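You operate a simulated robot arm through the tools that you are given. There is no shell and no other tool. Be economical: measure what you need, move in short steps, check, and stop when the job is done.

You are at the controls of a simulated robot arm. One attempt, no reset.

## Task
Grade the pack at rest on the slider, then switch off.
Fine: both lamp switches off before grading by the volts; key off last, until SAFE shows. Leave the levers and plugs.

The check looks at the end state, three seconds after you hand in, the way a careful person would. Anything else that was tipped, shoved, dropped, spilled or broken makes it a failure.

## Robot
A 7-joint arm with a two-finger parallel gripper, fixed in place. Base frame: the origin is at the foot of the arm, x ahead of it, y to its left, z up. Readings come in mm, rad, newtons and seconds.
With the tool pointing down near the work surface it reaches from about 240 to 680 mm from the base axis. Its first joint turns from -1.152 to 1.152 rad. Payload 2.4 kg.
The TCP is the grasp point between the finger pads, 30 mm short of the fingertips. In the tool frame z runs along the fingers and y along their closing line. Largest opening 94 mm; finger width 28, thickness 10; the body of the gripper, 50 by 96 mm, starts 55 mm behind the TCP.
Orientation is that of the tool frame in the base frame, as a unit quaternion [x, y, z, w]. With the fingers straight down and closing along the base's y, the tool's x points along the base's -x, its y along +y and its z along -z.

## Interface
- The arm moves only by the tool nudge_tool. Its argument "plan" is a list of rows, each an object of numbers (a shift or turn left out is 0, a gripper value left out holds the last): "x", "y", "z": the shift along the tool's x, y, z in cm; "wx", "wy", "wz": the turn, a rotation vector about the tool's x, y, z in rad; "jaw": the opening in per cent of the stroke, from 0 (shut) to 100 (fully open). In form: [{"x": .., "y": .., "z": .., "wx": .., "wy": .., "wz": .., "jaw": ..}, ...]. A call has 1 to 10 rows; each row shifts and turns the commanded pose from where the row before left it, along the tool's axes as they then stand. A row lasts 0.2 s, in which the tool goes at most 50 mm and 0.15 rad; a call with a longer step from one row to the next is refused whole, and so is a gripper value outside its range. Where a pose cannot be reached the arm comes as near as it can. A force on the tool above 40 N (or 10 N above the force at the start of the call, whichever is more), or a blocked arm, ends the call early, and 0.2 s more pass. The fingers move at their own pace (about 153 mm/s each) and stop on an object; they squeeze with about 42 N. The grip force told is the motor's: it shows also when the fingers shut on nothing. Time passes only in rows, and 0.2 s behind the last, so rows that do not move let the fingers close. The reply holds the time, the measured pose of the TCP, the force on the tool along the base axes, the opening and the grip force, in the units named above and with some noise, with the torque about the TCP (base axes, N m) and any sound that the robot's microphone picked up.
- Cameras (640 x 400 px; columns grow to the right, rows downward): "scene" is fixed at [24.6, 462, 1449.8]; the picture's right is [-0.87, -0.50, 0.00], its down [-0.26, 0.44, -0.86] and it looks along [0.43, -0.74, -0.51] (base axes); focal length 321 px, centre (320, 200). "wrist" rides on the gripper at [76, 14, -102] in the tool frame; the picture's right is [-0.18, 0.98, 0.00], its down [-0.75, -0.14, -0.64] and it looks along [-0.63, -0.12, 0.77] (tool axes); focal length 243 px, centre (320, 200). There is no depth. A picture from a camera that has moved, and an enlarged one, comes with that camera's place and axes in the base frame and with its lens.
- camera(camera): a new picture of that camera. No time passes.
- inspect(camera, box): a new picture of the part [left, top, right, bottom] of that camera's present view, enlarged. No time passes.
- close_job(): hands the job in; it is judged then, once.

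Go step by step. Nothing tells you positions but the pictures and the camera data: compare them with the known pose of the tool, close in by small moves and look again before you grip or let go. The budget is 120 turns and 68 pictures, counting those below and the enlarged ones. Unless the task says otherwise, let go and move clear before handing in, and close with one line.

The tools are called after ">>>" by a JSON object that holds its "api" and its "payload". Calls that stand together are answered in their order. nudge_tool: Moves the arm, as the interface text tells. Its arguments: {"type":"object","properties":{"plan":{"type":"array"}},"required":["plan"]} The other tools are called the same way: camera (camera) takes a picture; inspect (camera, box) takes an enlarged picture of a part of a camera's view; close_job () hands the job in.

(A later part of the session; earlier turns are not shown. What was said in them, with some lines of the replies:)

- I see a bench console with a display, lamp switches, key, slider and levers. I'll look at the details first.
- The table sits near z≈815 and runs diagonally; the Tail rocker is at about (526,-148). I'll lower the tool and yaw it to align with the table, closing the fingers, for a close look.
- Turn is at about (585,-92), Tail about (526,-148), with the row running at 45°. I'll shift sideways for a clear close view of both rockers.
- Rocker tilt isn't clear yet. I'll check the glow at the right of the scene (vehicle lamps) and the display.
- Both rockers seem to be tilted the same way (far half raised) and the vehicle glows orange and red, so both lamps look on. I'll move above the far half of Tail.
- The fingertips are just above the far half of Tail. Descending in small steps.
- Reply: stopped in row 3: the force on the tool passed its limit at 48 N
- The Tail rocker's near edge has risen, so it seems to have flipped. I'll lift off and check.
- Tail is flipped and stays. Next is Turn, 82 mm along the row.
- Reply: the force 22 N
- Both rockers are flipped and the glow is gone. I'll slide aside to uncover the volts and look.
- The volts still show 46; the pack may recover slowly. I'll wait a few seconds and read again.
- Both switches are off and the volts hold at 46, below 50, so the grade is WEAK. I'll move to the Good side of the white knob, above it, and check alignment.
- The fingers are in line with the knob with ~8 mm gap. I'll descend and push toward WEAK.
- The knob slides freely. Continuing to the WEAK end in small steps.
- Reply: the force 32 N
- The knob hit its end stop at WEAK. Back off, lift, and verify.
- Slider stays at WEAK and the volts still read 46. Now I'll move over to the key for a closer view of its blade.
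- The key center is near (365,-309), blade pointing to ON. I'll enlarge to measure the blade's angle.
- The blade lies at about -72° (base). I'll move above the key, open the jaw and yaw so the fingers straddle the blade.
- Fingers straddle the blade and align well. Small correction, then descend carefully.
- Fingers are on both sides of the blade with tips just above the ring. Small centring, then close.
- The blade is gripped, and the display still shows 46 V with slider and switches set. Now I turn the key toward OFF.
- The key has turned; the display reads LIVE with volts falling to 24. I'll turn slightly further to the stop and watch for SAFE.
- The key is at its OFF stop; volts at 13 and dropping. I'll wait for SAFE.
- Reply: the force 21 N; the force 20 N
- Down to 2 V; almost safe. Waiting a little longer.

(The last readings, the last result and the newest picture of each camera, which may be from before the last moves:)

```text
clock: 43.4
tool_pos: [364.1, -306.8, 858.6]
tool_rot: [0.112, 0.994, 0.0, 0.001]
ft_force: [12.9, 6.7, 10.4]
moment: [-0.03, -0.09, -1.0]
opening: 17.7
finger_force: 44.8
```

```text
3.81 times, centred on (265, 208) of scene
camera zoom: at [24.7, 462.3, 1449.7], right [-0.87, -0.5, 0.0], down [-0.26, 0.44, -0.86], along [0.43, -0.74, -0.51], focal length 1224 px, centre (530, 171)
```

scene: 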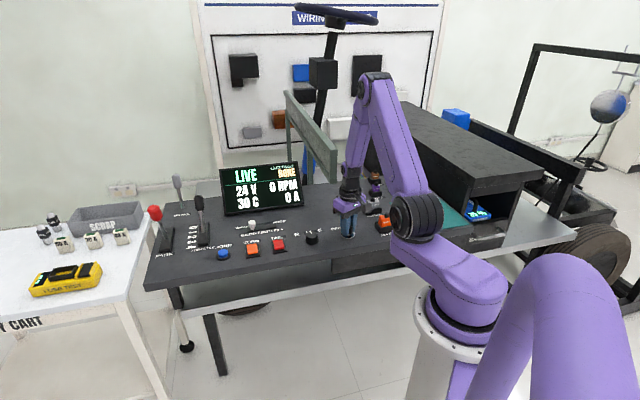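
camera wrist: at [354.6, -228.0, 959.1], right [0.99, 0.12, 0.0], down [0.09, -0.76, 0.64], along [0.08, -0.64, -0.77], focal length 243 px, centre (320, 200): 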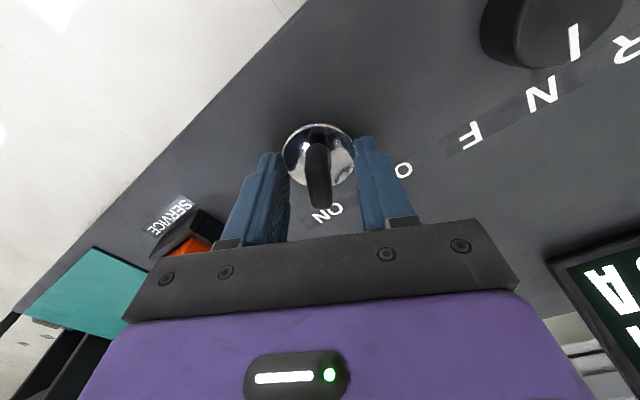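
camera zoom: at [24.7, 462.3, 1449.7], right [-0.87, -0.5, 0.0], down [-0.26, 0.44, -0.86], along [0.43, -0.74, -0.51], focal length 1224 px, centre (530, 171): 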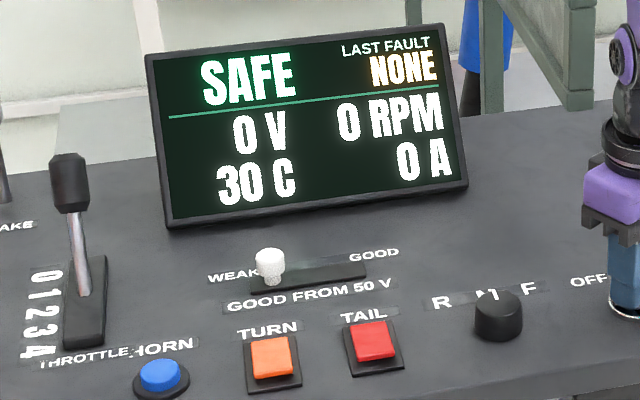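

SAFE shows. Now I release the key and lift straight up.

>>> {"api": "nudge_tool", "payload": {"plan": [{"jaw": 45}, {}, {}, {"z": -1}, {"z": -2}, {"z": -4}, {"z": -4}, {"z": -4}, {}]}}

>>> {"api": "camera", "payload": {"camera": "scene"}}

>>> {"api": "inspect", "payload": {"camera": "scene", "box": [210, 160, 390, 270]}}

>>> {"api": "inspect", "payload": {"camera": "wrist", "box": [180, 20, 460, 195]}}

```text
clock: 45.4
tool_pos: [364.1, -308.2, 1008.8]
tool_rot: [0.11, 0.994, 0.001, 0.001]
ft_force: [0.0, 0.9, -0.2]
moment: [0.0, 0.01, 0.01]
opening: 42.4
finger_force: 0.0
```

```text
22 pictures are left
```

scene: 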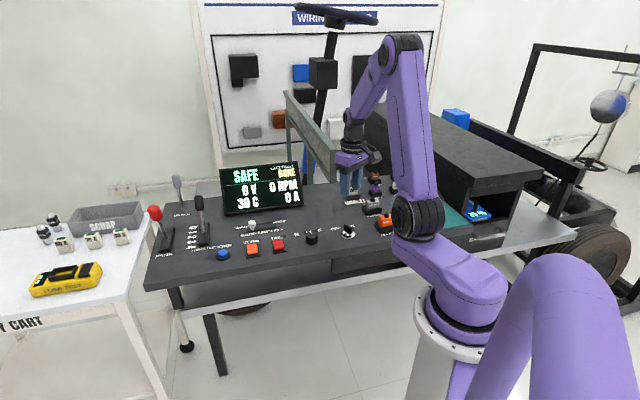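

```text
3.56 times, centred on (300, 215) of scene
camera zoom: at [24.6, 462.0, 1449.8], right [-0.87, -0.5, 0.0], down [-0.26, 0.44, -0.86], along [0.43, -0.74, -0.51], focal length 1143 px, centre (391, 147)
```

zoom: 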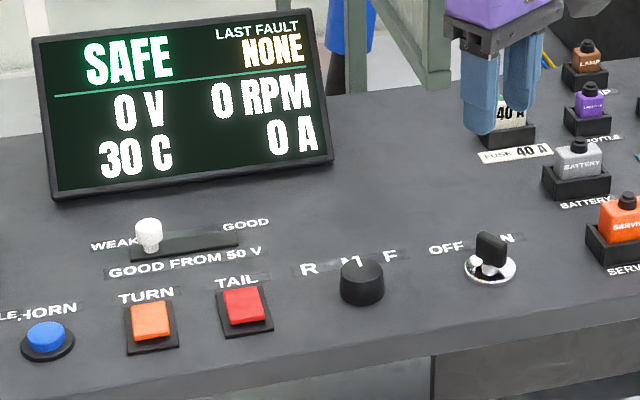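

```text
2.29 times, centred on (320, 108) of wrist
camera zoom: at [292.7, -276.2, 1109.7], right [0.4, 0.92, 0.0], down [0.7, -0.3, 0.64], along [0.59, -0.26, -0.77], focal length 555 px, centre (320, 411)
```

zoom: 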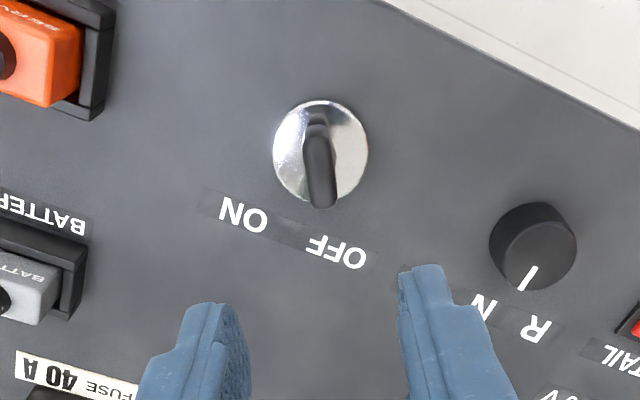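

The key points to OFF, SAFE shows with 0 V, the slider is at WEAK, both rockers are off, and the arm is clear.

>>> {"api": "close_job", "payload": {}}

```text
The job is handed in.
```

Job handed in: I switched both lamps off, graded the pack WEAK (46 V, below the 50 V mark), then turned the key off and held it until SAFE showed. Levers and plugs were not touched.
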